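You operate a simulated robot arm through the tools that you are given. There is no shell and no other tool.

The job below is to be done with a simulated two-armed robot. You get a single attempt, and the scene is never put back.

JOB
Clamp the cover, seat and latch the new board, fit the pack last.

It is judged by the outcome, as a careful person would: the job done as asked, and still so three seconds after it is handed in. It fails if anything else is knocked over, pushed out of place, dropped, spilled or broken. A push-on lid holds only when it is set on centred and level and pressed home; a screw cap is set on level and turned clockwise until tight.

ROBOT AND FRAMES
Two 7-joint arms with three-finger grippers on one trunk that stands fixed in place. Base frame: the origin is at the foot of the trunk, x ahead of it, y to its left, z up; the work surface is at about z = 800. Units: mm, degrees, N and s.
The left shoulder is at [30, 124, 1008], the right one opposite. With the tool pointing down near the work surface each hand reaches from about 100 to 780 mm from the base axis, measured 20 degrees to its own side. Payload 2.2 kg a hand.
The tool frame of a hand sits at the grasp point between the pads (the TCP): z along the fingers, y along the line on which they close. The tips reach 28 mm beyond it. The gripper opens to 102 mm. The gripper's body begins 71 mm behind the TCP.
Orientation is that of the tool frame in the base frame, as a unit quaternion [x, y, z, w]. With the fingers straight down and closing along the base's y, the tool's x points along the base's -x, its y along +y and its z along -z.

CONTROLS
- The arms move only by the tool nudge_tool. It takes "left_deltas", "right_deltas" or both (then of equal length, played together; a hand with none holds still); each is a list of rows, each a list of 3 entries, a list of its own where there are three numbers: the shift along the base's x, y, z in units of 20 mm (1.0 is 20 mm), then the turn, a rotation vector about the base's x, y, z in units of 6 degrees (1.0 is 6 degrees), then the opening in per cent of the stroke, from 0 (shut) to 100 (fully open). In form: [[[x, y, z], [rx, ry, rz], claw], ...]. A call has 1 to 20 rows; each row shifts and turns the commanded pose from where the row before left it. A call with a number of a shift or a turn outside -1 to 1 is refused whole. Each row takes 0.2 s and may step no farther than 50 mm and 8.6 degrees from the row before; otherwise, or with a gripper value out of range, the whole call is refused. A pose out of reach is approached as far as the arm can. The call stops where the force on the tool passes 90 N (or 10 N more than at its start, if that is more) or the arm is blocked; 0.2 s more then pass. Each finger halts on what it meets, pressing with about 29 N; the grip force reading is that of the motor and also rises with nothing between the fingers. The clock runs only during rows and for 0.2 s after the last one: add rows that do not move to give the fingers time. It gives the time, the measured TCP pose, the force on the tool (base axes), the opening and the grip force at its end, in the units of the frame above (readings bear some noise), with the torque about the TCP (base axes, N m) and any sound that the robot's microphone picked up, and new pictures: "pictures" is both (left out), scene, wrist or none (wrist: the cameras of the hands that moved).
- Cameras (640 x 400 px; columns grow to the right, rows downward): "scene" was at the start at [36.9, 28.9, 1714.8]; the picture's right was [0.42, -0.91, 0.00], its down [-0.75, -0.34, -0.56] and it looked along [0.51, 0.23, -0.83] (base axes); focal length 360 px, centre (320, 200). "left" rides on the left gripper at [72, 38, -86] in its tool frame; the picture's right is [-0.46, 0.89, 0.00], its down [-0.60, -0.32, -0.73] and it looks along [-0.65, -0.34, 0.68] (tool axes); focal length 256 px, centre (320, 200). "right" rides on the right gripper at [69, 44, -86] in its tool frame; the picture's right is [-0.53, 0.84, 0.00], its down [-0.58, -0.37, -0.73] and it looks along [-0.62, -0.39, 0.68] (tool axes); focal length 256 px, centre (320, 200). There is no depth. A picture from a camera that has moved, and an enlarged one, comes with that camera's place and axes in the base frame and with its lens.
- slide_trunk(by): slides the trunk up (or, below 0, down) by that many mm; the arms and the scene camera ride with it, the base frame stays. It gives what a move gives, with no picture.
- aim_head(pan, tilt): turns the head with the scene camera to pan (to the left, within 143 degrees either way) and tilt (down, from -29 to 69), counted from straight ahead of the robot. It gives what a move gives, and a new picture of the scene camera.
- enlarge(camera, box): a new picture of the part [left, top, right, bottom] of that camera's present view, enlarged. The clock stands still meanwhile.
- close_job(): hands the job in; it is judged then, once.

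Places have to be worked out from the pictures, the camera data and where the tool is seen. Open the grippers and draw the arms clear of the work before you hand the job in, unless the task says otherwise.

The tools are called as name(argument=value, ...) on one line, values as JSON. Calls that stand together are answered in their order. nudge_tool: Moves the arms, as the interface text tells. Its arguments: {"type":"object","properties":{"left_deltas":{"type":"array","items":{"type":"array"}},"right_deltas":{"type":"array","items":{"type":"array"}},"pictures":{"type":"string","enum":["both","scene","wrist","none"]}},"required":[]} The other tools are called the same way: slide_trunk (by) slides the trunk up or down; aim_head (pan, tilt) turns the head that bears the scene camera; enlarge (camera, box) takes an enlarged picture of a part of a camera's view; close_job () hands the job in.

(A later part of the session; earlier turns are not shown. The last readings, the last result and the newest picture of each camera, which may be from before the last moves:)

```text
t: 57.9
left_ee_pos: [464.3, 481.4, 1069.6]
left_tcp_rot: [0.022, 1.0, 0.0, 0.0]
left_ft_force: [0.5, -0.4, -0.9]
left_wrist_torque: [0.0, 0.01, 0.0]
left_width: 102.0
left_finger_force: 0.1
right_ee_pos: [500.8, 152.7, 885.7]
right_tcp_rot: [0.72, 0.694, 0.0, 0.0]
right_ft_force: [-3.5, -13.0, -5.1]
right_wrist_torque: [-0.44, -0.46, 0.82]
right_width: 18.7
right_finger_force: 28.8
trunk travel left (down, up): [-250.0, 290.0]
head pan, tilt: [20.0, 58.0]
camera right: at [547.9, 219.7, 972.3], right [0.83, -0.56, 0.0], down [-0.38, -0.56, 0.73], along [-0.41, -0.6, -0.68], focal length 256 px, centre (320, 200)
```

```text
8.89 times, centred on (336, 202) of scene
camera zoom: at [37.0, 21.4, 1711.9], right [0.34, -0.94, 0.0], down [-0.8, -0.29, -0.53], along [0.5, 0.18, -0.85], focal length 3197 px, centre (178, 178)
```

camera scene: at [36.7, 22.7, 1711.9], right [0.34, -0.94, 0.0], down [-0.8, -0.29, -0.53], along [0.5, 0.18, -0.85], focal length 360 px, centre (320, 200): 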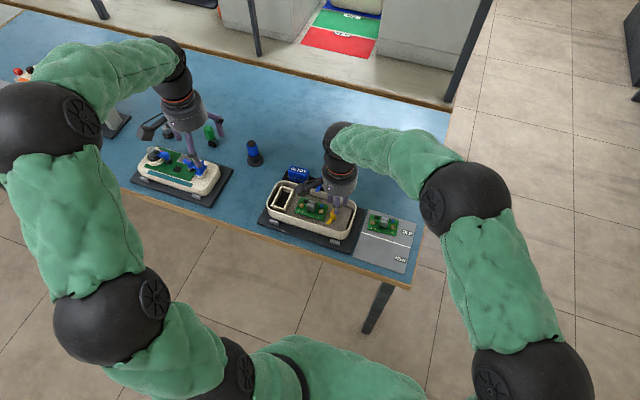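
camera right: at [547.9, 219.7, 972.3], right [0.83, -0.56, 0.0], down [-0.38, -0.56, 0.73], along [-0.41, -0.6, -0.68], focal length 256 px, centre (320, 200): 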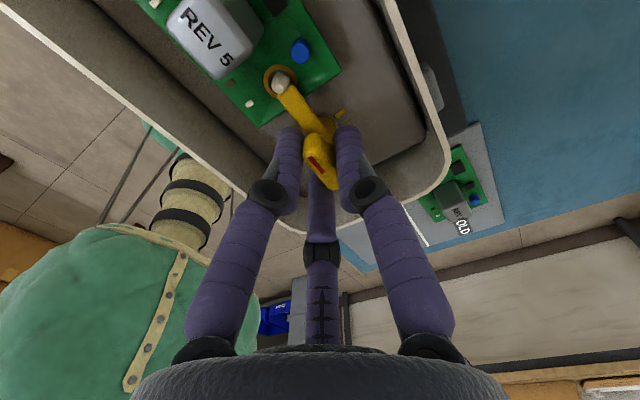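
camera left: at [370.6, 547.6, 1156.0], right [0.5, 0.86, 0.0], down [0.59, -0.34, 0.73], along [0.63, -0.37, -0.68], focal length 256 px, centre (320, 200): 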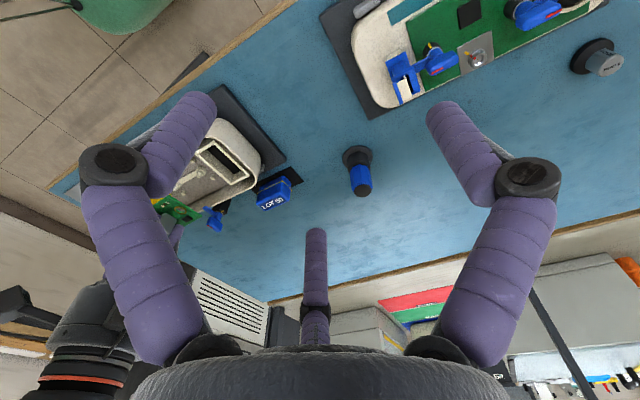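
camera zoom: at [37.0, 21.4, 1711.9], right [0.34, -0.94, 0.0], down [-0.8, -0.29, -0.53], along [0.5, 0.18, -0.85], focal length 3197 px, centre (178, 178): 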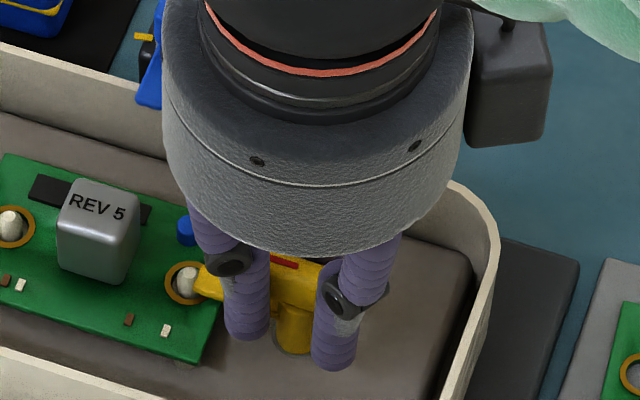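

Torque rises at exactly the same place as on the clamp (blade square to the board, pointing +y). One more small push to be sure it is home, then release and lift straight up.

nudge_tool(right_deltas=[[[0, 0, 0], [0, 0, -0.35], 0], [[0, 0, 0], [0, 0, 0], 0]], pictures="none")

nudge_tool(right_deltas=[[[0, 0, 0], [0, 0, 0.3], 0], [[0, 0, 0], [0, 0, 0], 38], [[0, 0, 0], [0, 0, 0], 38], [[0, 0, 0.5], [0, 0, 0], 38], [[0, 0, 1], [0, 0, 0], 38], [[0, 0, 1], [0, 0, 0], 38], [[0, 0, 1], [0, 0, 0], 38], [[0, -0.5, 1], [0, 0, 0.5], 38], [[0, -1, 0.5], [0, 0, 1], 38], [[0, -1, 0], [0, 0, 1], 38], [[0, -1, 0], [0, 0, 1], 38], [[0, -1, 0], [0, 0, 1], 38], [[0, -1, 0], [0, 0, 1], 38], [[0, -1, 0], [0, 0, 1], 38]], pictures="both")

enlarge(camera="scene", box=[284, 180, 356, 225])

```text
t: 58.5
left_ee_pos: [463.8, 482.3, 1069.8]
left_tcp_rot: [0.022, 1.0, 0.001, 0.0]
left_ft_force: [0.1, 0.4, 0.8]
left_wrist_torque: [-0.01, 0.01, -0.02]
left_width: 102.2
left_finger_force: 0.1
right_ee_pos: [500.7, 153.6, 886.2]
right_tcp_rot: [0.732, 0.681, 0.001, 0.0]
right_ft_force: [-3.9, -13.2, -4.9]
right_wrist_torque: [-0.27, -0.19, 0.95]
right_width: 19.3
right_finger_force: 28.6
trunk travel left (down, up): [-250.0, 290.0]
head pan, tilt: [20.0, 58.0]
```

```text
t: 61.5
left_ee_pos: [463.9, 482.3, 1068.7]
left_tcp_rot: [0.023, 1.0, 0.0, 0.0]
left_ft_force: [0.4, 0.1, 0.5]
left_wrist_torque: [0.0, 0.03, 0.0]
left_width: 102.2
left_finger_force: 0.0
right_ee_pos: [501.1, 24.6, 985.6]
right_tcp_rot: [0.448, 0.894, 0.0, 0.0]
right_ft_force: [0.2, -0.2, 0.2]
right_wrist_torque: [0.02, -0.04, 0.01]
right_width: 38.7
right_finger_force: 0.1
trunk travel left (down, up): [-250.0, 290.0]
head pan, tilt: [20.0, 58.0]
camera scene: at [36.6, 22.2, 1711.9], right [0.34, -0.94, 0.0], down [-0.8, -0.29, -0.53], along [0.5, 0.18, -0.85], focal length 360 px, centre (320, 200)
camera right: at [494.3, 104.5, 1072.4], right [1.0, 0.08, 0.0], down [0.05, -0.68, 0.73], along [0.06, -0.73, -0.68], focal length 256 px, centre (320, 200)
```

scene: 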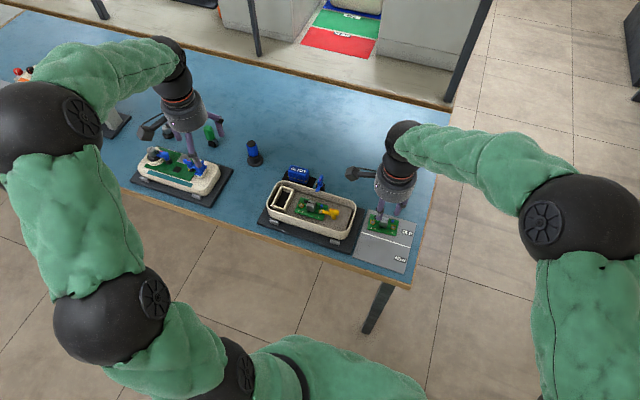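
right: 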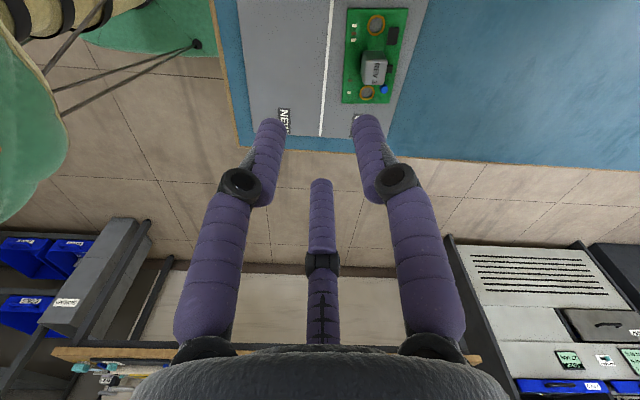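

```text
8.89 times, centred on (320, 202) of scene
camera zoom: at [36.6, 22.2, 1711.9], right [0.34, -0.94, 0.0], down [-0.8, -0.29, -0.53], along [0.5, 0.18, -0.85], focal length 3197 px, centre (320, 178)
```

zoom: 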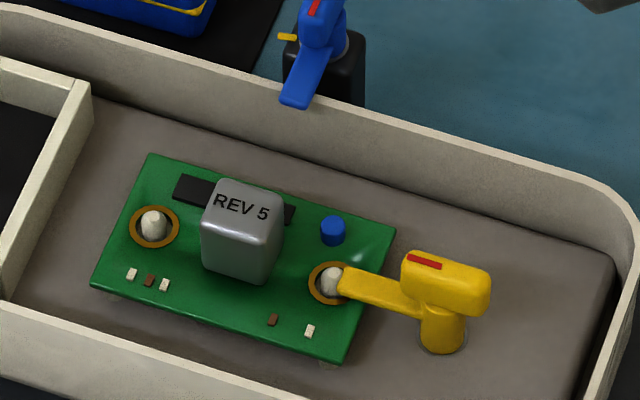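

Board is latched: the yellow blade lies across the board toward the peg. Now the pack: about 57×25×52 mm centred near (616, 302) with its long side along y; the bay opening is ~64×30 mm centred near (507, 304.5) with its long side along x, so it needs a 90° turn. I bring the left hand above the pack, turned to close across its width.

nudge_tool(left_deltas=[[[0.498, -0.561, -0.346], [0, 0, 0.965], 78], [[0.498, -0.561, -0.346], [0, 0, 0.965], 78], [[0.498, -0.561, -0.346], [0, 0, 0.965], 78], [[0.498, -0.561, -0.346], [0, 0, 0.965], 78], [[0.498, -0.561, -0.346], [0, 0, 0.965], 78], [[0.498, -0.561, -0.346], [0, 0, 0.965], 78], [[0.498, -0.561, -0.346], [0, 0, 0.965], 78], [[0.498, -0.561, -0.346], [0, 0, 0.965], 78], [[0.498, -0.561, -0.346], [0, 0, 0.965], 78], [[0.498, -0.561, -0.346], [0, 0, 0.965], 78], [[0.498, -0.561, -0.346], [0, 0, 0.965], 78], [[0.498, -0.561, -0.346], [0, 0, 0.965], 78], [[0.498, -0.561, -0.346], [0, 0, 0.965], 78], [[0.498, -0.561, -0.346], [0, 0, 0.965], 78], [[0.498, -0.561, -0.346], [0, 0, 0.965], 78], [[0.498, -0.561, -0.346], [0, 0, 0.965], 78], [[0, 0, 0], [0, 0, 0], 78]], pictures="both")

enlarge(camera="left", box=[230, 30, 410, 170])

enlarge(camera="scene", box=[265, 130, 345, 190])

```text
t: 65.0
left_ee_pos: [625.8, 303.3, 958.4]
left_tcp_rot: [0.708, -0.706, 0.0, 0.0]
left_ft_force: [0.2, -0.1, 0.1]
left_wrist_torque: [-0.03, 0.04, 0.01]
left_width: 79.4
left_finger_force: 0.1
right_ee_pos: [499.8, 25.8, 984.9]
right_tcp_rot: [0.449, 0.894, 0.0, 0.0]
right_ft_force: [0.2, 0.6, 0.1]
right_wrist_torque: [-0.02, 0.0, 0.01]
right_width: 38.6
right_finger_force: 0.1
trunk travel left (down, up): [-250.0, 290.0]
head pan, tilt: [20.0, 58.0]
camera scene: at [36.4, 22.9, 1711.9], right [0.34, -0.94, 0.0], down [-0.8, -0.29, -0.53], along [0.5, 0.18, -0.85], focal length 360 px, centre (320, 200)
camera left: at [586.6, 230.5, 1045.6], right [-0.89, 0.46, 0.0], down [0.32, 0.6, 0.73], along [0.34, 0.65, -0.68], focal length 256 px, centre (320, 200)
```

scene: 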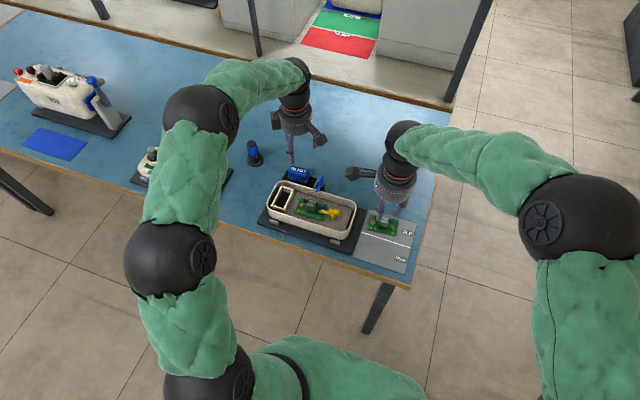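
left: 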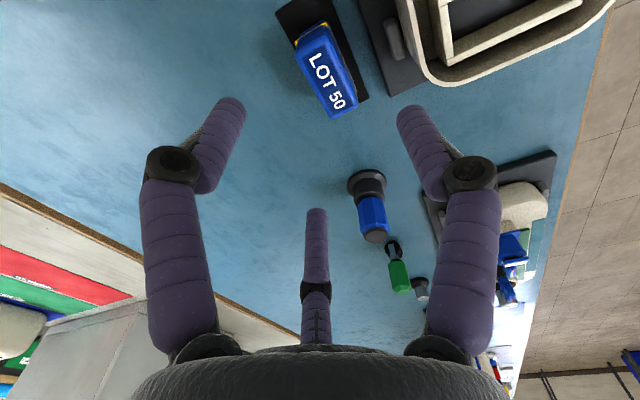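

```text
2.86 times, centred on (320, 100) of left
camera zoom: at [586.6, 230.5, 1045.6], right [-0.89, 0.46, 0.0], down [0.32, 0.6, 0.73], along [0.34, 0.65, -0.68], focal length 731 px, centre (320, 486)
```

zoom: 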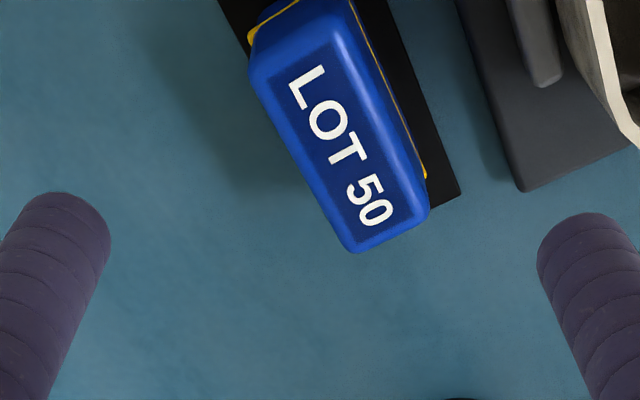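

```text
6.67 times, centred on (305, 160) of scene
camera zoom: at [36.4, 22.9, 1711.9], right [0.34, -0.94, 0.0], down [-0.8, -0.29, -0.53], along [0.5, 0.18, -0.85], focal length 2398 px, centre (420, 467)
```

zoom: 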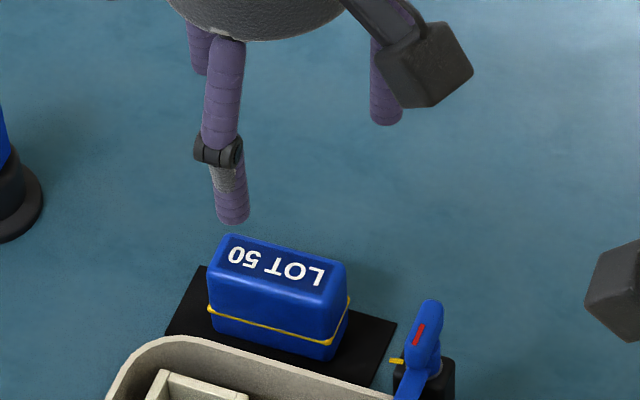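

The pack centre is confirmed at about (615.5, 302), square to the axes. I descend so the fingertips straddle its upper third.

nudge_tool(left_deltas=[[[-0.05, -0.02, -1], [0, 0, 0], 70], [[0, 0, -1], [0, 0, 0], 70], [[0, 0, -1], [0, 0, 0], 70], [[0, 0, -0.8], [0, 0, 0], 66], [[0, 0, -0.8], [0, 0, 0], 66], [[0, 0, 0], [0, 0, 0], 66]], pictures="wrist")

enlarge(camera="scene", box=[265, 140, 345, 200])

enlarge(camera="left", box=[210, 30, 430, 170])

```text
t: 66.5
left_ee_pos: [622.6, 303.2, 868.9]
left_tcp_rot: [0.708, -0.706, 0.0, 0.0]
left_ft_force: [-0.6, -1.2, 0.5]
left_wrist_torque: [-0.04, 0.03, 0.02]
left_width: 67.4
left_finger_force: 0.1
right_ee_pos: [500.2, 24.4, 985.4]
right_tcp_rot: [0.449, 0.894, 0.001, -0.001]
right_ft_force: [-0.3, 0.2, 0.8]
right_wrist_torque: [0.01, 0.0, -0.01]
right_width: 39.1
right_finger_force: 0.1
trunk travel left (down, up): [-250.0, 290.0]
head pan, tilt: [20.0, 58.0]
camera left: at [585.1, 231.0, 954.4], right [-0.89, 0.46, 0.0], down [0.32, 0.6, 0.73], along [0.34, 0.65, -0.68], focal length 256 px, centre (320, 200)
```

left: 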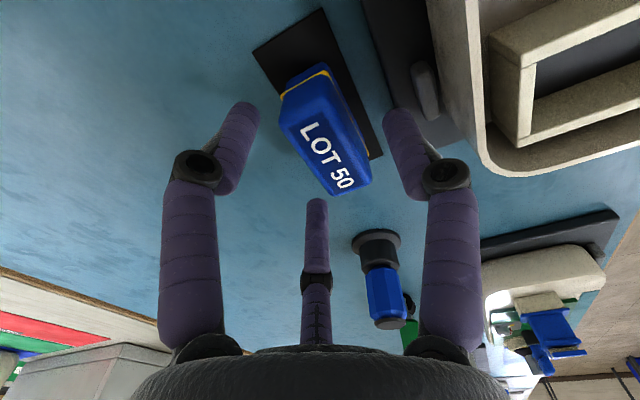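

```text
6.67 times, centred on (305, 170) of scene
camera zoom: at [36.5, 22.5, 1711.9], right [0.34, -0.94, 0.0], down [-0.8, -0.29, -0.53], along [0.5, 0.18, -0.85], focal length 2398 px, centre (420, 400)
```

zoom: 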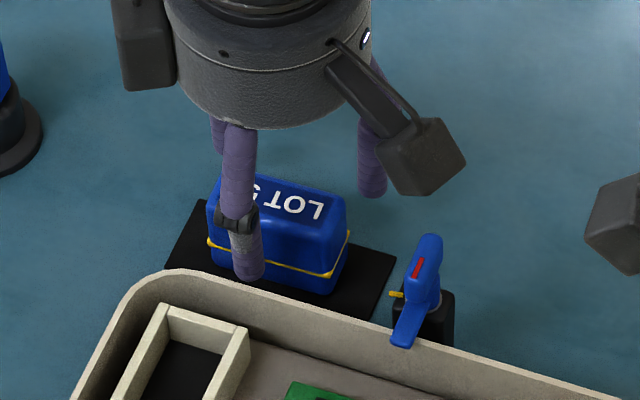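

```text
2.86 times, centred on (320, 100) of left
camera zoom: at [585.1, 231.0, 954.4], right [-0.89, 0.46, 0.0], down [0.32, 0.6, 0.73], along [0.34, 0.65, -0.68], focal length 731 px, centre (320, 486)
```

zoom: 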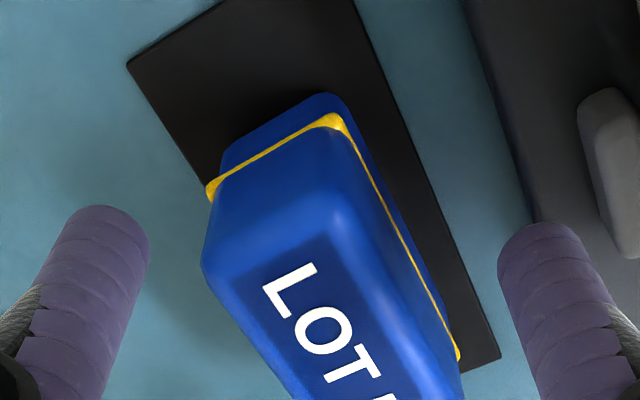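

Fingers straddle the pack evenly. Closing on it.

nudge_tool(left_deltas=[[[0, 0, 0], [0, 0, 0], 20], [[0, 0, 0], [0, 0, 0], 20], [[0, 0, 0], [0, 0, 0], 20]], pictures="none")

enlarge(camera="scene", box=[265, 140, 345, 200])

enlarge(camera="left", box=[210, 50, 430, 190])

```text
t: 67.2
left_ee_pos: [623.6, 303.6, 868.6]
left_tcp_rot: [0.708, -0.706, 0.0, -0.001]
left_ft_force: [1.7, 0.0, 2.4]
left_wrist_torque: [0.08, -0.05, -0.04]
left_width: 40.5
left_finger_force: 29.1
right_ee_pos: [500.0, 23.6, 985.7]
right_tcp_rot: [0.448, 0.894, 0.0, -0.001]
right_ft_force: [-0.1, 0.3, -0.1]
right_wrist_torque: [-0.03, -0.01, 0.02]
right_width: 38.7
right_finger_force: 0.2
trunk travel left (down, up): [-250.0, 290.0]
head pan, tilt: [20.0, 58.0]
```

```text
6.67 times, centred on (305, 170) of scene
camera zoom: at [36.9, 22.6, 1711.9], right [0.34, -0.94, 0.0], down [-0.8, -0.29, -0.53], along [0.5, 0.18, -0.85], focal length 2398 px, centre (420, 400)
```

zoom: 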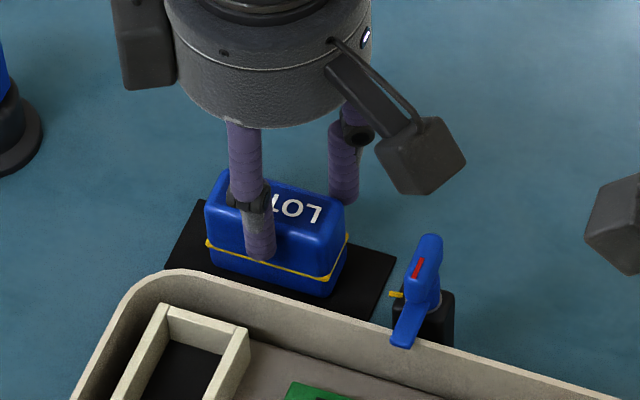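

```text
2.86 times, centred on (320, 120) of left
camera zoom: at [585.5, 231.1, 954.7], right [-0.89, 0.46, 0.0], down [0.32, 0.6, 0.73], along [0.34, 0.65, -0.68], focal length 731 px, centre (320, 429)
```

zoom: 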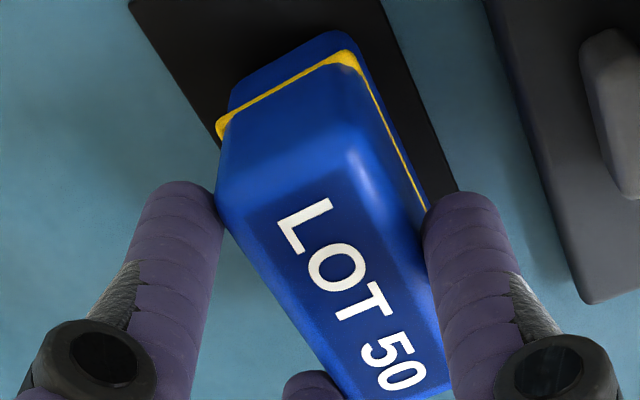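

Firm grip at 40.5 mm with no side load and no twist. Lifting.

nudge_tool(left_deltas=[[[0, 0, 0.3], [0, 0, 0], 15], [[0, 0, 0.6], [0, 0, 0], 15], [[0, 0, 0.8], [0, 0, 0], 15], [[0, 0, 1], [0, 0, 0], 15], [[0, 0, 1], [0, 0, 0], 15], [[0, 0, 1], [0, 0, 0], 15], [[0, 0, 0.5], [0, 0, 0], 15], [[0, 0, 0], [0, 0, 0], 15]], pictures="both")

enlarge(camera="scene", box=[255, 120, 345, 200])

enlarge(camera="left", box=[210, 50, 430, 190])

```text
t: 69.0
left_ee_pos: [623.5, 304.2, 971.7]
left_tcp_rot: [0.708, -0.707, 0.0, 0.0]
left_ft_force: [-0.9, -0.3, -2.1]
left_wrist_torque: [-0.01, 0.03, 0.04]
left_width: 40.5
left_finger_force: 29.0
right_ee_pos: [501.4, 25.9, 986.6]
right_tcp_rot: [0.448, 0.894, 0.0, 0.0]
right_ft_force: [0.5, 0.2, 0.2]
right_wrist_torque: [-0.03, -0.04, -0.03]
right_width: 38.9
right_finger_force: 0.0
trunk travel left (down, up): [-250.0, 290.0]
head pan, tilt: [20.0, 58.0]
camera scene: at [37.0, 22.7, 1711.9], right [0.34, -0.94, 0.0], down [-0.8, -0.29, -0.53], along [0.5, 0.18, -0.85], focal length 360 px, centre (320, 200)
camera left: at [586.0, 231.8, 1058.1], right [-0.89, 0.46, 0.0], down [0.32, 0.6, 0.73], along [0.34, 0.65, -0.68], focal length 256 px, centre (320, 200)
```

scene: 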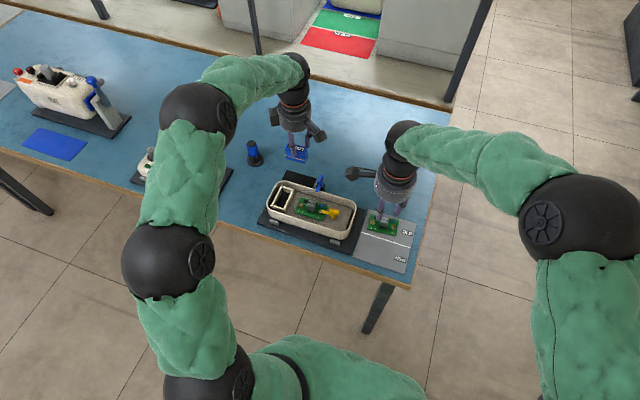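
left: 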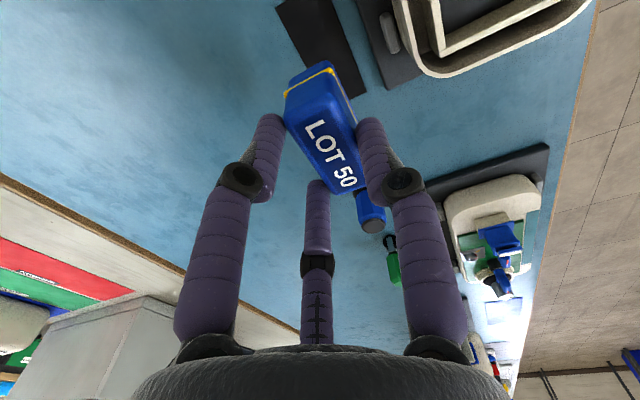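

```text
5.00 times, centred on (300, 160) of scene
camera zoom: at [37.0, 22.7, 1711.9], right [0.34, -0.94, 0.0], down [-0.8, -0.29, -0.53], along [0.5, 0.18, -0.85], focal length 1798 px, centre (420, 400)
```

zoom: 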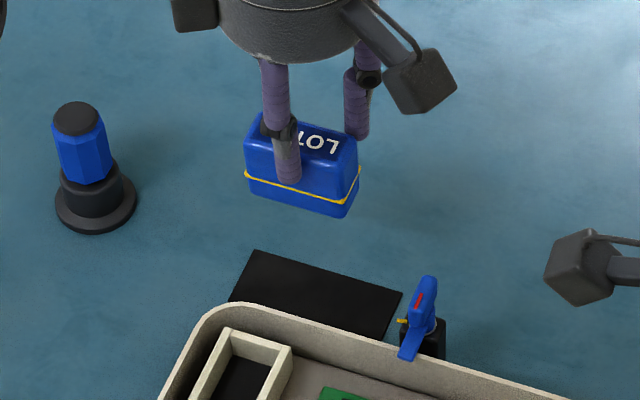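

```text
2.86 times, centred on (320, 120) of left
camera zoom: at [586.0, 231.8, 1058.1], right [-0.89, 0.46, 0.0], down [0.32, 0.6, 0.73], along [0.34, 0.65, -0.68], focal length 731 px, centre (320, 429)
```

zoom: 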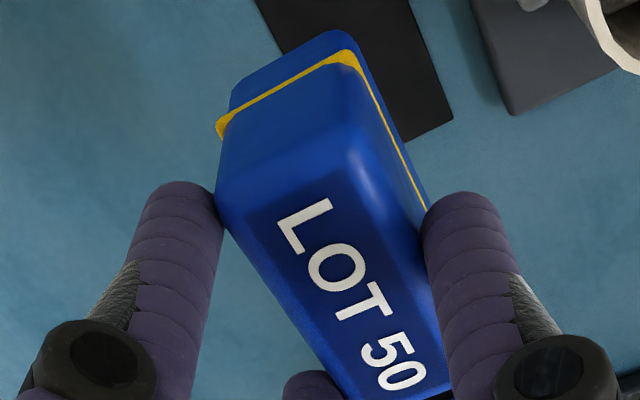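

Held firmly, no slip. I carry it over the bay while turning −90° so its long side lies along x.

nudge_tool(left_deltas=[[[-0.358, -0.0125, 0], [0, 0, -0.9375], 15], [[-0.358, -0.0125, 0], [0, 0, -0.9375], 15], [[-0.358, -0.0125, 0], [0, 0, -0.9375], 15], [[-0.358, -0.0125, 0], [0, 0, -0.9375], 15], [[-0.358, -0.0125, 0], [0, 0, -0.9375], 15], [[-0.358, -0.0125, 0], [0, 0, -0.9375], 15], [[-0.358, -0.0125, 0], [0, 0, -0.9375], 15], [[-0.358, -0.0125, 0], [0, 0, -0.9375], 15], [[-0.358, -0.0125, 0], [0, 0, -0.9375], 15], [[-0.358, -0.0125, 0], [0, 0, -0.9375], 15], [[-0.358, -0.0125, 0], [0, 0, -0.9375], 15], [[-0.358, -0.0125, 0], [0, 0, -0.9375], 15], [[-0.358, -0.0125, 0], [0, 0, -0.9375], 15], [[-0.358, -0.0125, 0], [0, 0, -0.9375], 15], [[-0.358, -0.0125, 0], [0, 0, -0.9375], 15], [[-0.358, -0.0125, 0], [0, 0, -0.9375], 15], [[0, 0, 0], [0, 0, 0], 15]], pictures="both")

enlarge(camera="scene", box=[255, 150, 335, 220])

enlarge(camera="left", box=[210, 50, 430, 190])

```text
t: 72.7
left_ee_pos: [508.1, 300.7, 971.8]
left_tcp_rot: [0.0, 1.0, 0.0, 0.0]
left_ft_force: [0.1, 0.8, -1.3]
left_wrist_torque: [0.0, 0.03, 0.0]
left_width: 40.6
left_finger_force: 29.0
right_ee_pos: [500.8, 25.4, 985.1]
right_tcp_rot: [0.449, 0.894, 0.0, 0.0]
right_ft_force: [0.3, 0.6, -0.5]
right_wrist_torque: [0.0, 0.03, 0.01]
right_width: 38.7
right_finger_force: 0.0
trunk travel left (down, up): [-250.0, 290.0]
head pan, tilt: [20.0, 58.0]
camera scene: at [37.0, 22.8, 1711.9], right [0.34, -0.94, 0.0], down [-0.8, -0.29, -0.53], along [0.5, 0.18, -0.85], focal length 360 px, centre (320, 200)
camera left: at [435.5, 338.7, 1057.5], right [0.46, 0.89, 0.0], down [0.6, -0.32, 0.73], along [0.65, -0.34, -0.68], focal length 256 px, centre (320, 200)
```

scene: 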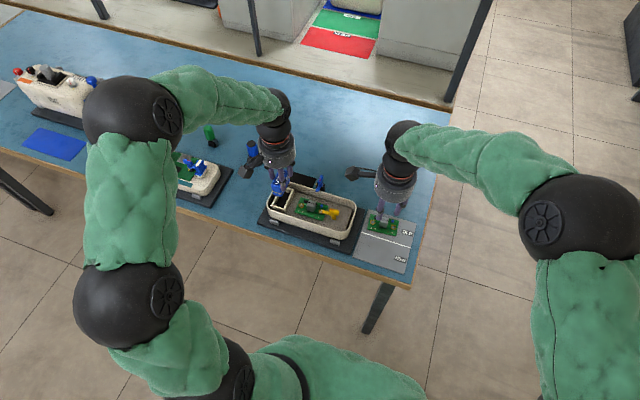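
left: 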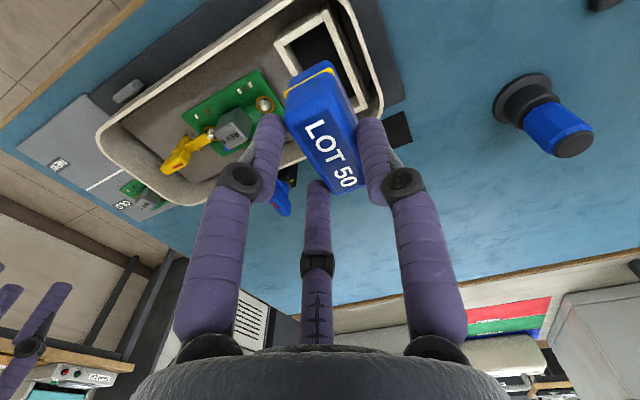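

```text
5.71 times, centred on (295, 185) of scene
camera zoom: at [37.0, 22.8, 1711.9], right [0.34, -0.94, 0.0], down [-0.8, -0.29, -0.53], along [0.5, 0.18, -0.85], focal length 2055 px, centre (463, 286)
```

zoom: 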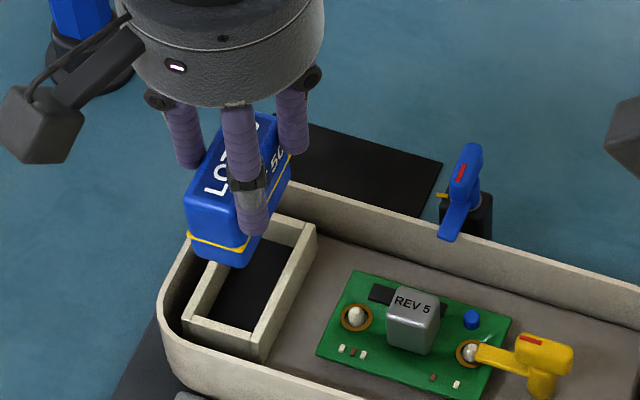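

```text
2.86 times, centred on (320, 120) of left
camera zoom: at [435.5, 338.7, 1057.5], right [0.46, 0.89, 0.0], down [0.6, -0.32, 0.73], along [0.65, -0.34, -0.68], focal length 731 px, centre (320, 429)
```

zoom: 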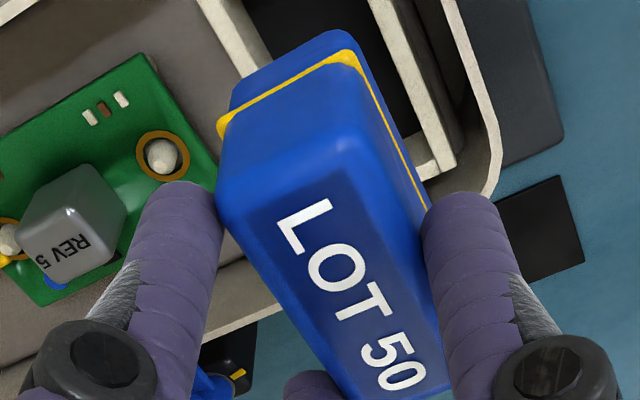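

The pack is turned and roughly over the bay. I'll lower to just above the bay walls and check alignment.

nudge_tool(left_deltas=[[[0, 0, -0.6], [0, 0, 0], 15], [[0, 0, -0.6], [0, 0, 0], 15], [[0, 0, -0.6], [0, 0, 0], 15], [[0, 0, 0], [0, 0, 0], 15]], pictures="wrist")

enlarge(camera="scene", box=[264, 175, 320, 215])

enlarge(camera="left", box=[230, 10, 430, 150])

```text
t: 73.7
left_ee_pos: [507.1, 300.4, 936.0]
left_tcp_rot: [-0.002, 1.0, 0.0, 0.0]
left_ft_force: [-0.4, -0.1, -1.9]
left_wrist_torque: [0.01, 0.0, -0.04]
left_width: 40.4
left_finger_force: 28.7
right_ee_pos: [499.4, 23.7, 985.2]
right_tcp_rot: [0.449, 0.894, 0.0, 0.0]
right_ft_force: [-0.9, -0.7, -0.1]
right_wrist_torque: [-0.02, -0.02, -0.05]
right_width: 38.7
right_finger_force: 0.1
trunk travel left (down, up): [-250.0, 290.0]
head pan, tilt: [20.0, 58.0]
camera left: at [434.7, 338.5, 1021.5], right [0.46, 0.89, 0.0], down [0.6, -0.32, 0.73], along [0.65, -0.34, -0.68], focal length 256 px, centre (320, 200)
```

left: 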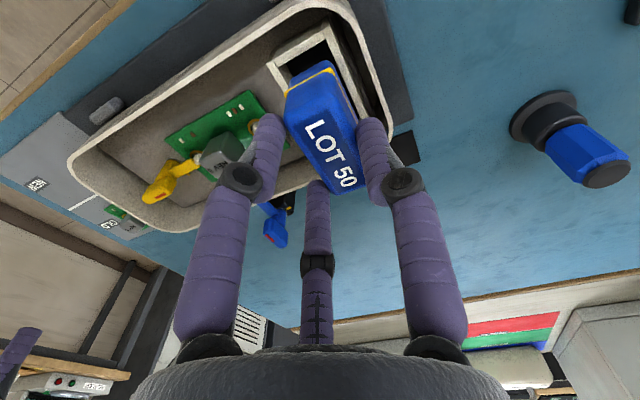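

```text
10.00 times, centred on (292, 195) of scene
camera zoom: at [36.6, 22.6, 1711.9], right [0.34, -0.94, 0.0], down [-0.8, -0.29, -0.53], along [0.5, 0.18, -0.85], focal length 3596 px, centre (600, 250)
```

zoom: 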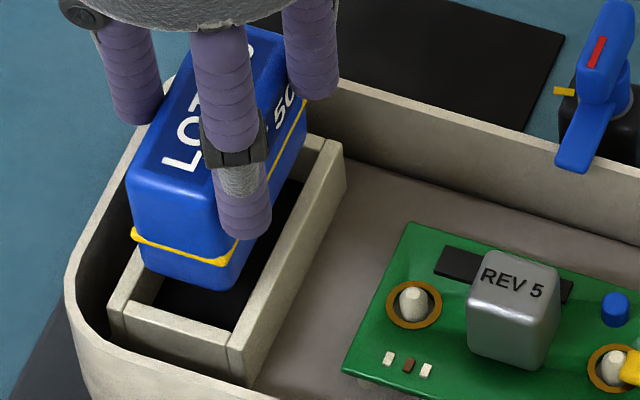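

```text
2.86 times, centred on (330, 80) of left
camera zoom: at [434.7, 338.5, 1021.5], right [0.46, 0.89, 0.0], down [0.6, -0.32, 0.73], along [0.65, -0.34, -0.68], focal length 731 px, centre (291, 543)
```

zoom: 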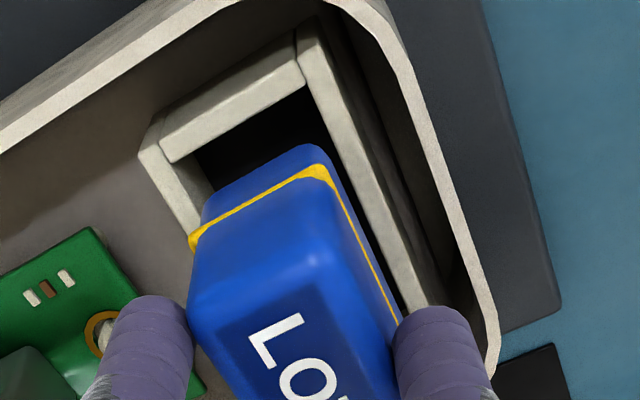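

Pack appears ~1.5 mm too far in +x and ~0.6 mm in +y of the bay centre. I correct that and lower gently into the bay.

nudge_tool(left_deltas=[[[-0.075, -0.03, 0], [0, 0, 0], 15], [[0, 0, -0.3], [0, 0, 0], 15], [[0, 0, -0.3], [0, 0, 0], 15], [[0, 0, -0.1], [0, 0, 0], 15], [[0, 0, 0], [0, 0, 0], 15]], pictures="none")

enlarge(camera="scene", box=[264, 175, 320, 215])

enlarge(camera="left", box=[230, 10, 430, 150])

```text
t: 74.8
left_ee_pos: [504.5, 298.7, 923.4]
left_tcp_rot: [-0.002, 1.0, 0.0, -0.001]
left_ft_force: [-9.7, -0.2, 6.1]
left_wrist_torque: [0.05, 0.39, 0.06]
left_width: 40.8
left_finger_force: 29.5
right_ee_pos: [498.7, 24.5, 987.2]
right_tcp_rot: [0.448, 0.894, 0.001, 0.0]
right_ft_force: [-1.1, 0.1, -0.3]
right_wrist_torque: [0.0, 0.02, 0.02]
right_width: 38.8
right_finger_force: 0.1
trunk travel left (down, up): [-250.0, 290.0]
head pan, tilt: [20.0, 58.0]
```

```text
10.00 times, centred on (292, 195) of scene
camera zoom: at [34.8, 22.3, 1712.0], right [0.34, -0.94, 0.0], down [-0.8, -0.29, -0.53], along [0.5, 0.18, -0.85], focal length 3596 px, centre (600, 250)
```

zoom: 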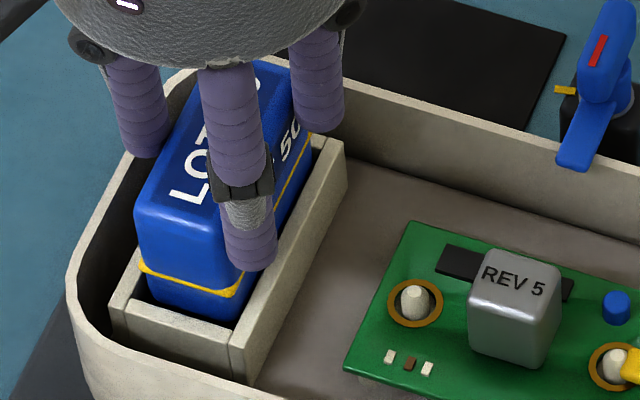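

```text
2.86 times, centred on (330, 80) of left
camera zoom: at [432.5, 337.1, 1008.9], right [0.46, 0.89, 0.0], down [0.61, -0.32, 0.73], along [0.65, -0.34, -0.68], focal length 731 px, centre (291, 543)
```

zoom: 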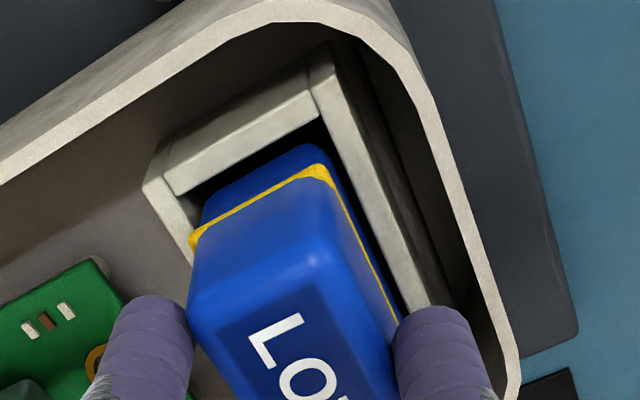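

The far end is touching the far wall (−10 N in x), and there's a gap at the near end. I back up slightly, shift −2.5 mm in x and lower again.

nudge_tool(left_deltas=[[[0, 0, 0.25], [0, 0, 0], 15], [[-0.125, 0, 0], [0, 0, 0], 15], [[0, 0, -0.25], [0, 0, 0], 15], [[0, 0, -0.15], [0, 0, 0], 15], [[0, 0, 0], [0, 0, 0], 15]], pictures="none")

enlarge(camera="scene", box=[264, 175, 320, 215])

enlarge(camera="left", box=[230, 10, 430, 150])

```text
t: 76.0
left_ee_pos: [504.8, 299.0, 919.0]
left_tcp_rot: [-0.001, 1.0, 0.0, 0.0]
left_ft_force: [-1.6, -0.7, -2.3]
left_wrist_torque: [-0.04, 0.11, -0.03]
left_width: 40.7
left_finger_force: 29.3
right_ee_pos: [500.2, 25.7, 985.1]
right_tcp_rot: [0.448, 0.894, 0.001, 0.0]
right_ft_force: [-0.3, 0.3, 0.7]
right_wrist_torque: [0.0, 0.0, 0.02]
right_width: 38.9
right_finger_force: 0.0
trunk travel left (down, up): [-250.0, 290.0]
head pan, tilt: [20.0, 58.0]
```

```text
10.00 times, centred on (292, 195) of scene
camera zoom: at [36.7, 22.7, 1711.9], right [0.34, -0.94, 0.0], down [-0.8, -0.29, -0.53], along [0.5, 0.18, -0.85], focal length 3596 px, centre (600, 250)
```

zoom: 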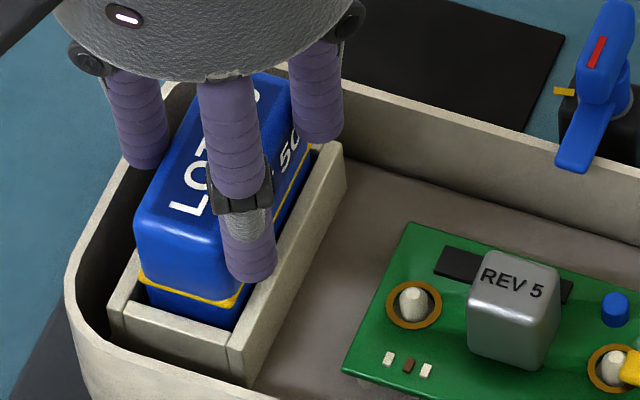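

```text
2.86 times, centred on (330, 80) of left
camera zoom: at [432.1, 337.1, 1004.7], right [0.46, 0.89, 0.0], down [0.61, -0.32, 0.73], along [0.65, -0.34, -0.68], focal length 731 px, centre (291, 543)
```

zoom: 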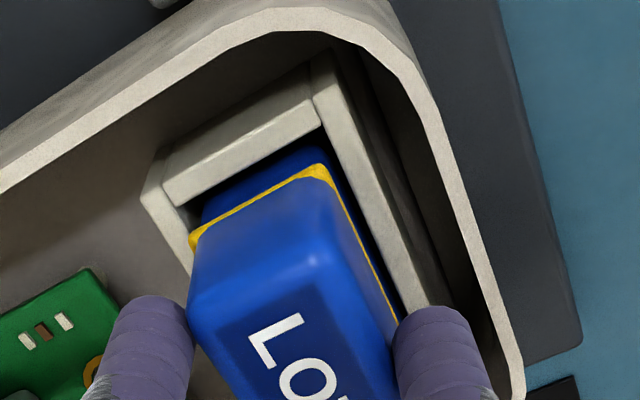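

It's entering freely now (no side force). Continuing down to the bay floor.

nudge_tool(left_deltas=[[[0, 0, -0.15], [0, 0, 0], 15], [[0, 0, -0.15], [0, 0, 0], 15], [[0, 0, 0], [0, 0, 0], 15]], pictures="none")

nudge_tool(left_deltas=[[[0, 0, -0.1], [0, 0, 0], 15], [[0, 0, -0.1], [0, 0, 0], 15], [[0, 0, 0], [0, 0, 0], 15]], pictures="none")

enlarge(camera="scene", box=[264, 175, 320, 215])

enlarge(camera="left", box=[230, 10, 430, 150])

```text
t: 76.8
left_ee_pos: [504.4, 300.0, 912.3]
left_tcp_rot: [-0.002, 1.0, 0.0, 0.0]
left_ft_force: [-1.6, -0.1, 1.7]
left_wrist_torque: [-0.02, 0.02, -0.01]
left_width: 40.7
left_finger_force: 29.3
right_ee_pos: [499.9, 24.9, 985.9]
right_tcp_rot: [0.448, 0.894, 0.0, 0.0]
right_ft_force: [0.4, -1.0, -0.6]
right_wrist_torque: [-0.02, 0.0, 0.02]
right_width: 38.6
right_finger_force: 0.0
trunk travel left (down, up): [-250.0, 290.0]
head pan, tilt: [20.0, 58.0]
```

```text
t: 77.7
left_ee_pos: [504.4, 298.8, 911.8]
left_tcp_rot: [-0.002, 1.0, 0.001, 0.002]
left_ft_force: [-12.7, -1.4, 24.0]
left_wrist_torque: [0.14, 0.87, -0.18]
left_width: 40.7
left_finger_force: 28.9
right_ee_pos: [497.9, 24.4, 986.9]
right_tcp_rot: [0.449, 0.893, 0.002, 0.001]
right_ft_force: [-1.1, 0.8, -0.9]
right_wrist_torque: [-0.03, 0.02, -0.03]
right_width: 38.6
right_finger_force: 0.1
trunk travel left (down, up): [-250.0, 290.0]
head pan, tilt: [20.0, 58.0]
```

```text
10.00 times, centred on (292, 195) of scene
camera zoom: at [33.0, 21.2, 1712.2], right [0.34, -0.94, 0.0], down [-0.8, -0.29, -0.53], along [0.5, 0.18, -0.85], focal length 3596 px, centre (600, 250)
```

zoom: 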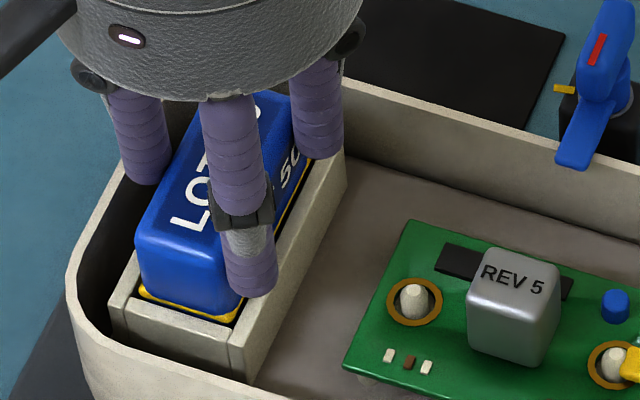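

```text
2.86 times, centred on (330, 80) of left
camera zoom: at [430.3, 336.9, 997.1], right [0.46, 0.89, 0.0], down [0.6, -0.32, 0.73], along [0.65, -0.34, -0.68], focal length 731 px, centre (291, 543)
```

zoom: 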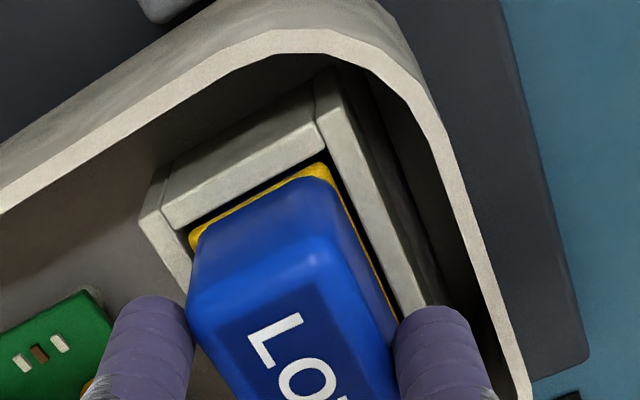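

Contact at 24 N with the yellow band level with the bay's top – apparently seated. I release slightly, lift off and inspect.

nudge_tool(left_deltas=[[[0, 0, 0.05], [0, 0, 0], 15], [[0, 0, 0], [0, 0, 0], 55], [[0, 0, 0], [0, 0, 0], 55], [[0, 0, 0.5], [0, 0, 0], 55], [[0, 0, 1], [0, 0, 0], 55], [[0, 0, 1], [0, 0, 0], 60], [[0, 0, 1], [0, 0, 0], 60], [[-0.3, 0.8, 0.5], [0, 0, 0], 60], [[-0.3, 1, 0], [0, 0, 0], 60], [[-0.3, 1, 0], [0, 0, 0], 60], [[-0.3, 1, 0], [0, 0, 0], 60], [[-0.3, 1, 0], [0, 0, 0], 60], [[-0.3, 1, 0], [0, 0, 0], 60]], pictures="both")

enlarge(camera="scene", box=[264, 175, 320, 215])

enlarge(camera="scene", box=[255, 160, 365, 245])

```text
t: 80.5
left_ee_pos: [467.7, 416.4, 989.1]
left_tcp_rot: [-0.002, 1.0, 0.0, 0.0]
left_ft_force: [-0.1, 1.0, -0.4]
left_wrist_torque: [-0.03, 0.03, -0.01]
left_width: 61.3
left_finger_force: 0.0
right_ee_pos: [501.5, 25.8, 984.8]
right_tcp_rot: [0.448, 0.894, 0.0, 0.0]
right_ft_force: [-0.3, 0.8, -0.1]
right_wrist_torque: [-0.04, 0.0, 0.02]
right_width: 38.8
right_finger_force: 0.0
trunk travel left (down, up): [-250.0, 290.0]
head pan, tilt: [20.0, 58.0]
camera scene: at [36.7, 23.3, 1711.9], right [0.34, -0.94, 0.0], down [-0.8, -0.29, -0.53], along [0.5, 0.18, -0.85], focal length 360 px, centre (320, 200)
camera left: at [396.2, 452.9, 1075.4], right [0.46, 0.89, 0.0], down [0.6, -0.32, 0.73], along [0.65, -0.34, -0.68], focal length 256 px, centre (320, 200)
```

scene: 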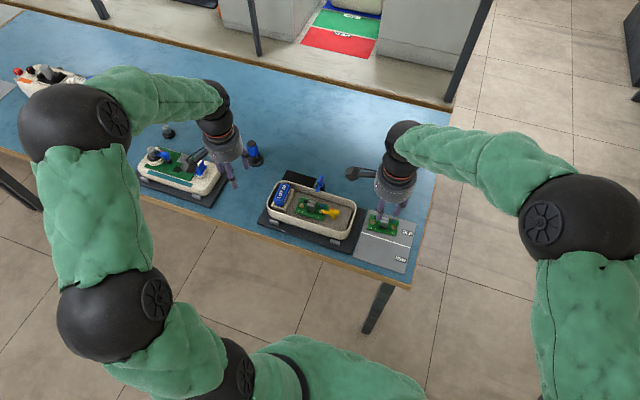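
left: 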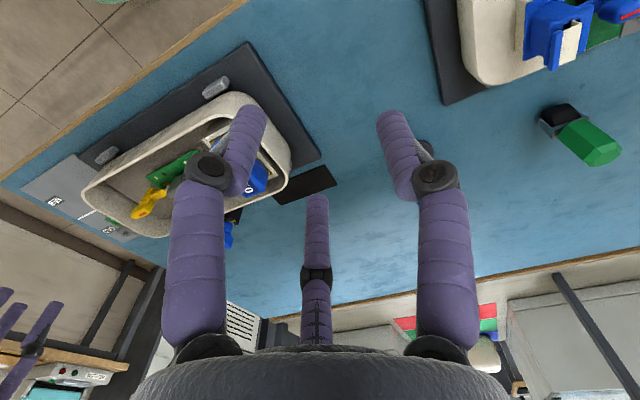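

```text
10.00 times, centred on (292, 195) of scene
camera zoom: at [36.7, 23.3, 1711.9], right [0.34, -0.94, 0.0], down [-0.8, -0.29, -0.53], along [0.5, 0.18, -0.85], focal length 3596 px, centre (600, 250)
```

zoom: 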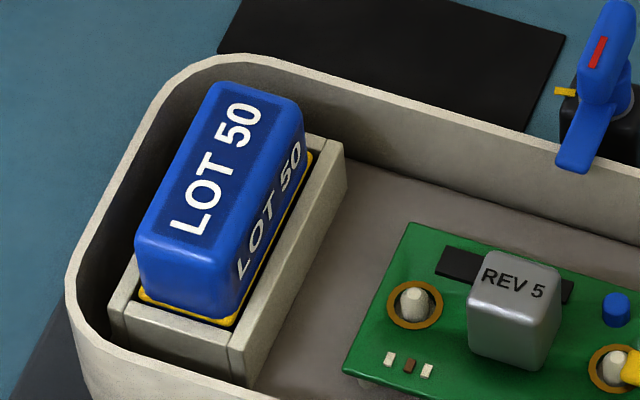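

```text
4.71 times, centred on (310, 202) of scene
camera zoom: at [36.7, 23.3, 1711.9], right [0.34, -0.94, 0.0], down [-0.8, -0.29, -0.53], along [0.5, 0.18, -0.85], focal length 1692 px, centre (367, 188)
```

zoom: 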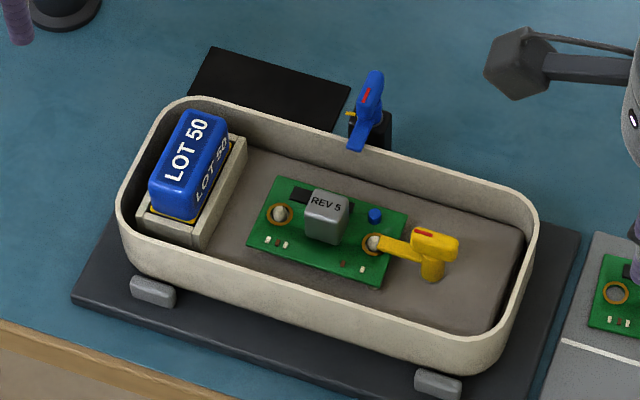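

The pack sits level in the bay with its band at the bay's top edge. To be sure it's home, I'll press lightly on its top centre with closed fingers.

nudge_tool(left_deltas=[[[0.32, -0.9, 0], [0, 0, 0], 0], [[0.32, -0.9, 0], [0, 0, 0], 0], [[0.32, -0.9, 0], [0, 0, 0], 0], [[0.32, -0.9, 0], [0, 0, 0], 0], [[0.32, -0.9, 0], [0, 0, 0], 0], [[0.33, -0.95, 0], [0, 0, 0], 0], [[0, 0, -0.9], [0, 0, 0], 0], [[0, 0, -0.9], [0, 0, 0], 0], [[0, 0, -0.8], [0, 0, 0], 0], [[0, 0, 0], [0, 0, 0], 0]], pictures="none")

enlarge(camera="scene", box=[254, 160, 326, 212])

```text
t: 82.7
left_ee_pos: [508.0, 306.6, 936.3]
left_tcp_rot: [-0.001, 1.0, -0.001, 0.001]
left_ft_force: [-0.3, 0.8, -0.2]
left_wrist_torque: [0.02, -0.03, -0.01]
left_width: 2.4
left_finger_force: 28.6
right_ee_pos: [499.8, 23.7, 986.1]
right_tcp_rot: [0.448, 0.894, 0.0, 0.0]
right_ft_force: [-0.4, -0.2, -0.1]
right_wrist_torque: [0.0, 0.01, 0.04]
right_width: 38.7
right_finger_force: 0.1
trunk travel left (down, up): [-250.0, 290.0]
head pan, tilt: [20.0, 58.0]
```

```text
7.69 times, centred on (290, 186) of scene
camera zoom: at [36.5, 22.4, 1711.9], right [0.34, -0.94, 0.0], down [-0.8, -0.29, -0.53], along [0.5, 0.18, -0.85], focal length 2766 px, centre (551, 308)
```

zoom: 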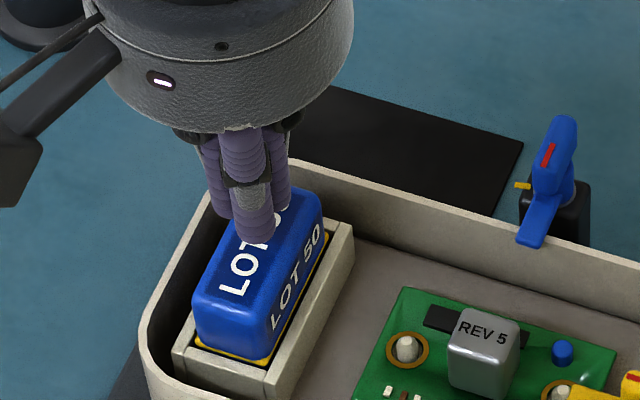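

The closed fingertips are above the pack's centre. I press down in small steps until contact of about 20–30 N.

nudge_tool(left_deltas=[[[0, 0, -0.25], [0, 0, 0], 0], [[0, 0, -0.2], [0, 0, 0], 0], [[0, 0, -0.1], [0, 0, 0], 0], [[0, 0, 0], [0, 0, 0], 0]], pictures="none")

```text
t: 83.7
left_ee_pos: [506.3, 306.0, 925.4]
left_tcp_rot: [-0.001, 1.0, 0.0, 0.0]
left_ft_force: [-0.3, -0.3, 0.0]
left_wrist_torque: [0.0, 0.01, 0.01]
left_width: 2.2
left_finger_force: 28.6
right_ee_pos: [499.4, 24.6, 985.2]
right_tcp_rot: [0.45, 0.893, 0.0, 0.0]
right_ft_force: [0.6, -0.5, -0.5]
right_wrist_torque: [0.0, 0.01, -0.01]
right_width: 38.6
right_finger_force: 0.1
trunk travel left (down, up): [-250.0, 290.0]
head pan, tilt: [20.0, 58.0]
```

nudge_tool(left_deltas=[[[0, 0, -0.1], [0, 0, 0], 0], [[0, 0, -0.1], [0, 0, 0], 0], [[0, 0, 0], [0, 0, 0], 0]], pictures="none")

```text
t: 84.5
left_ee_pos: [507.6, 306.5, 922.7]
left_tcp_rot: [-0.001, 1.0, 0.0, 0.0]
left_ft_force: [0.3, 0.7, 0.7]
left_wrist_torque: [0.03, 0.04, 0.03]
left_width: 2.3
left_finger_force: 28.7
right_ee_pos: [500.7, 24.6, 986.1]
right_tcp_rot: [0.449, 0.894, 0.0, 0.0]
right_ft_force: [0.4, 0.1, 0.5]
right_wrist_torque: [0.02, 0.01, 0.0]
right_width: 38.9
right_finger_force: 0.0
trunk travel left (down, up): [-250.0, 290.0]
head pan, tilt: [20.0, 58.0]
```

No contact yet; continuing in 2 mm steps.

nudge_tool(left_deltas=[[[0, 0, -0.1], [0, 0, 0], 0], [[0, 0, 0], [0, 0, 0], 0]], pictures="none")

nudge_tool(left_deltas=[[[0, 0, -0.1], [0, 0, 0], 0], [[0, 0, 0], [0, 0, 0], 0]], pictures="none")

enlarge(camera="scene", box=[254, 165, 326, 217])

```text
t: 85.0
left_ee_pos: [507.5, 306.4, 919.3]
left_tcp_rot: [-0.002, 1.0, 0.0, -0.001]
left_ft_force: [0.4, 0.2, 0.2]
left_wrist_torque: [-0.01, -0.02, -0.03]
left_width: 2.1
left_finger_force: 29.0
right_ee_pos: [500.6, 23.8, 986.1]
right_tcp_rot: [0.448, 0.894, 0.0, 0.0]
right_ft_force: [0.5, -0.1, -0.5]
right_wrist_torque: [-0.01, 0.0, 0.02]
right_width: 38.9
right_finger_force: 0.2
trunk travel left (down, up): [-250.0, 290.0]
head pan, tilt: [20.0, 58.0]
```

```text
t: 85.7
left_ee_pos: [507.7, 306.2, 919.6]
left_tcp_rot: [-0.002, 1.0, 0.0, 0.0]
left_ft_force: [0.4, 0.6, 0.6]
left_wrist_torque: [0.0, -0.02, -0.03]
left_width: 2.0
left_finger_force: 28.8
right_ee_pos: [500.7, 24.3, 986.0]
right_tcp_rot: [0.448, 0.894, 0.0, -0.001]
right_ft_force: [0.5, 1.4, 0.2]
right_wrist_torque: [0.01, -0.01, 0.02]
right_width: 38.9
right_finger_force: 0.1
trunk travel left (down, up): [-250.0, 290.0]
head pan, tilt: [20.0, 58.0]
```

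```text
7.69 times, centred on (290, 191) of scene
camera zoom: at [36.7, 22.6, 1711.9], right [0.34, -0.94, 0.0], down [-0.8, -0.29, -0.53], along [0.5, 0.18, -0.85], focal length 2766 px, centre (551, 269)
```

zoom: 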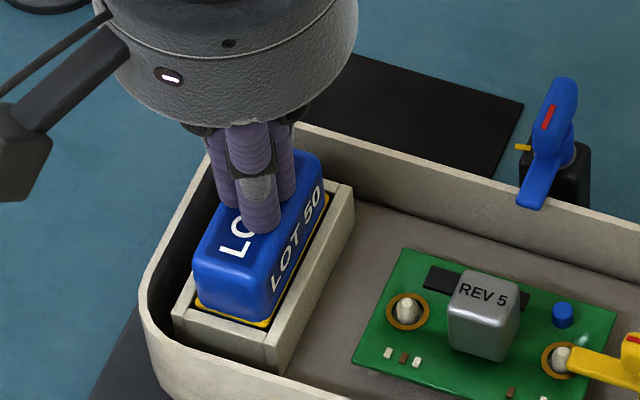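

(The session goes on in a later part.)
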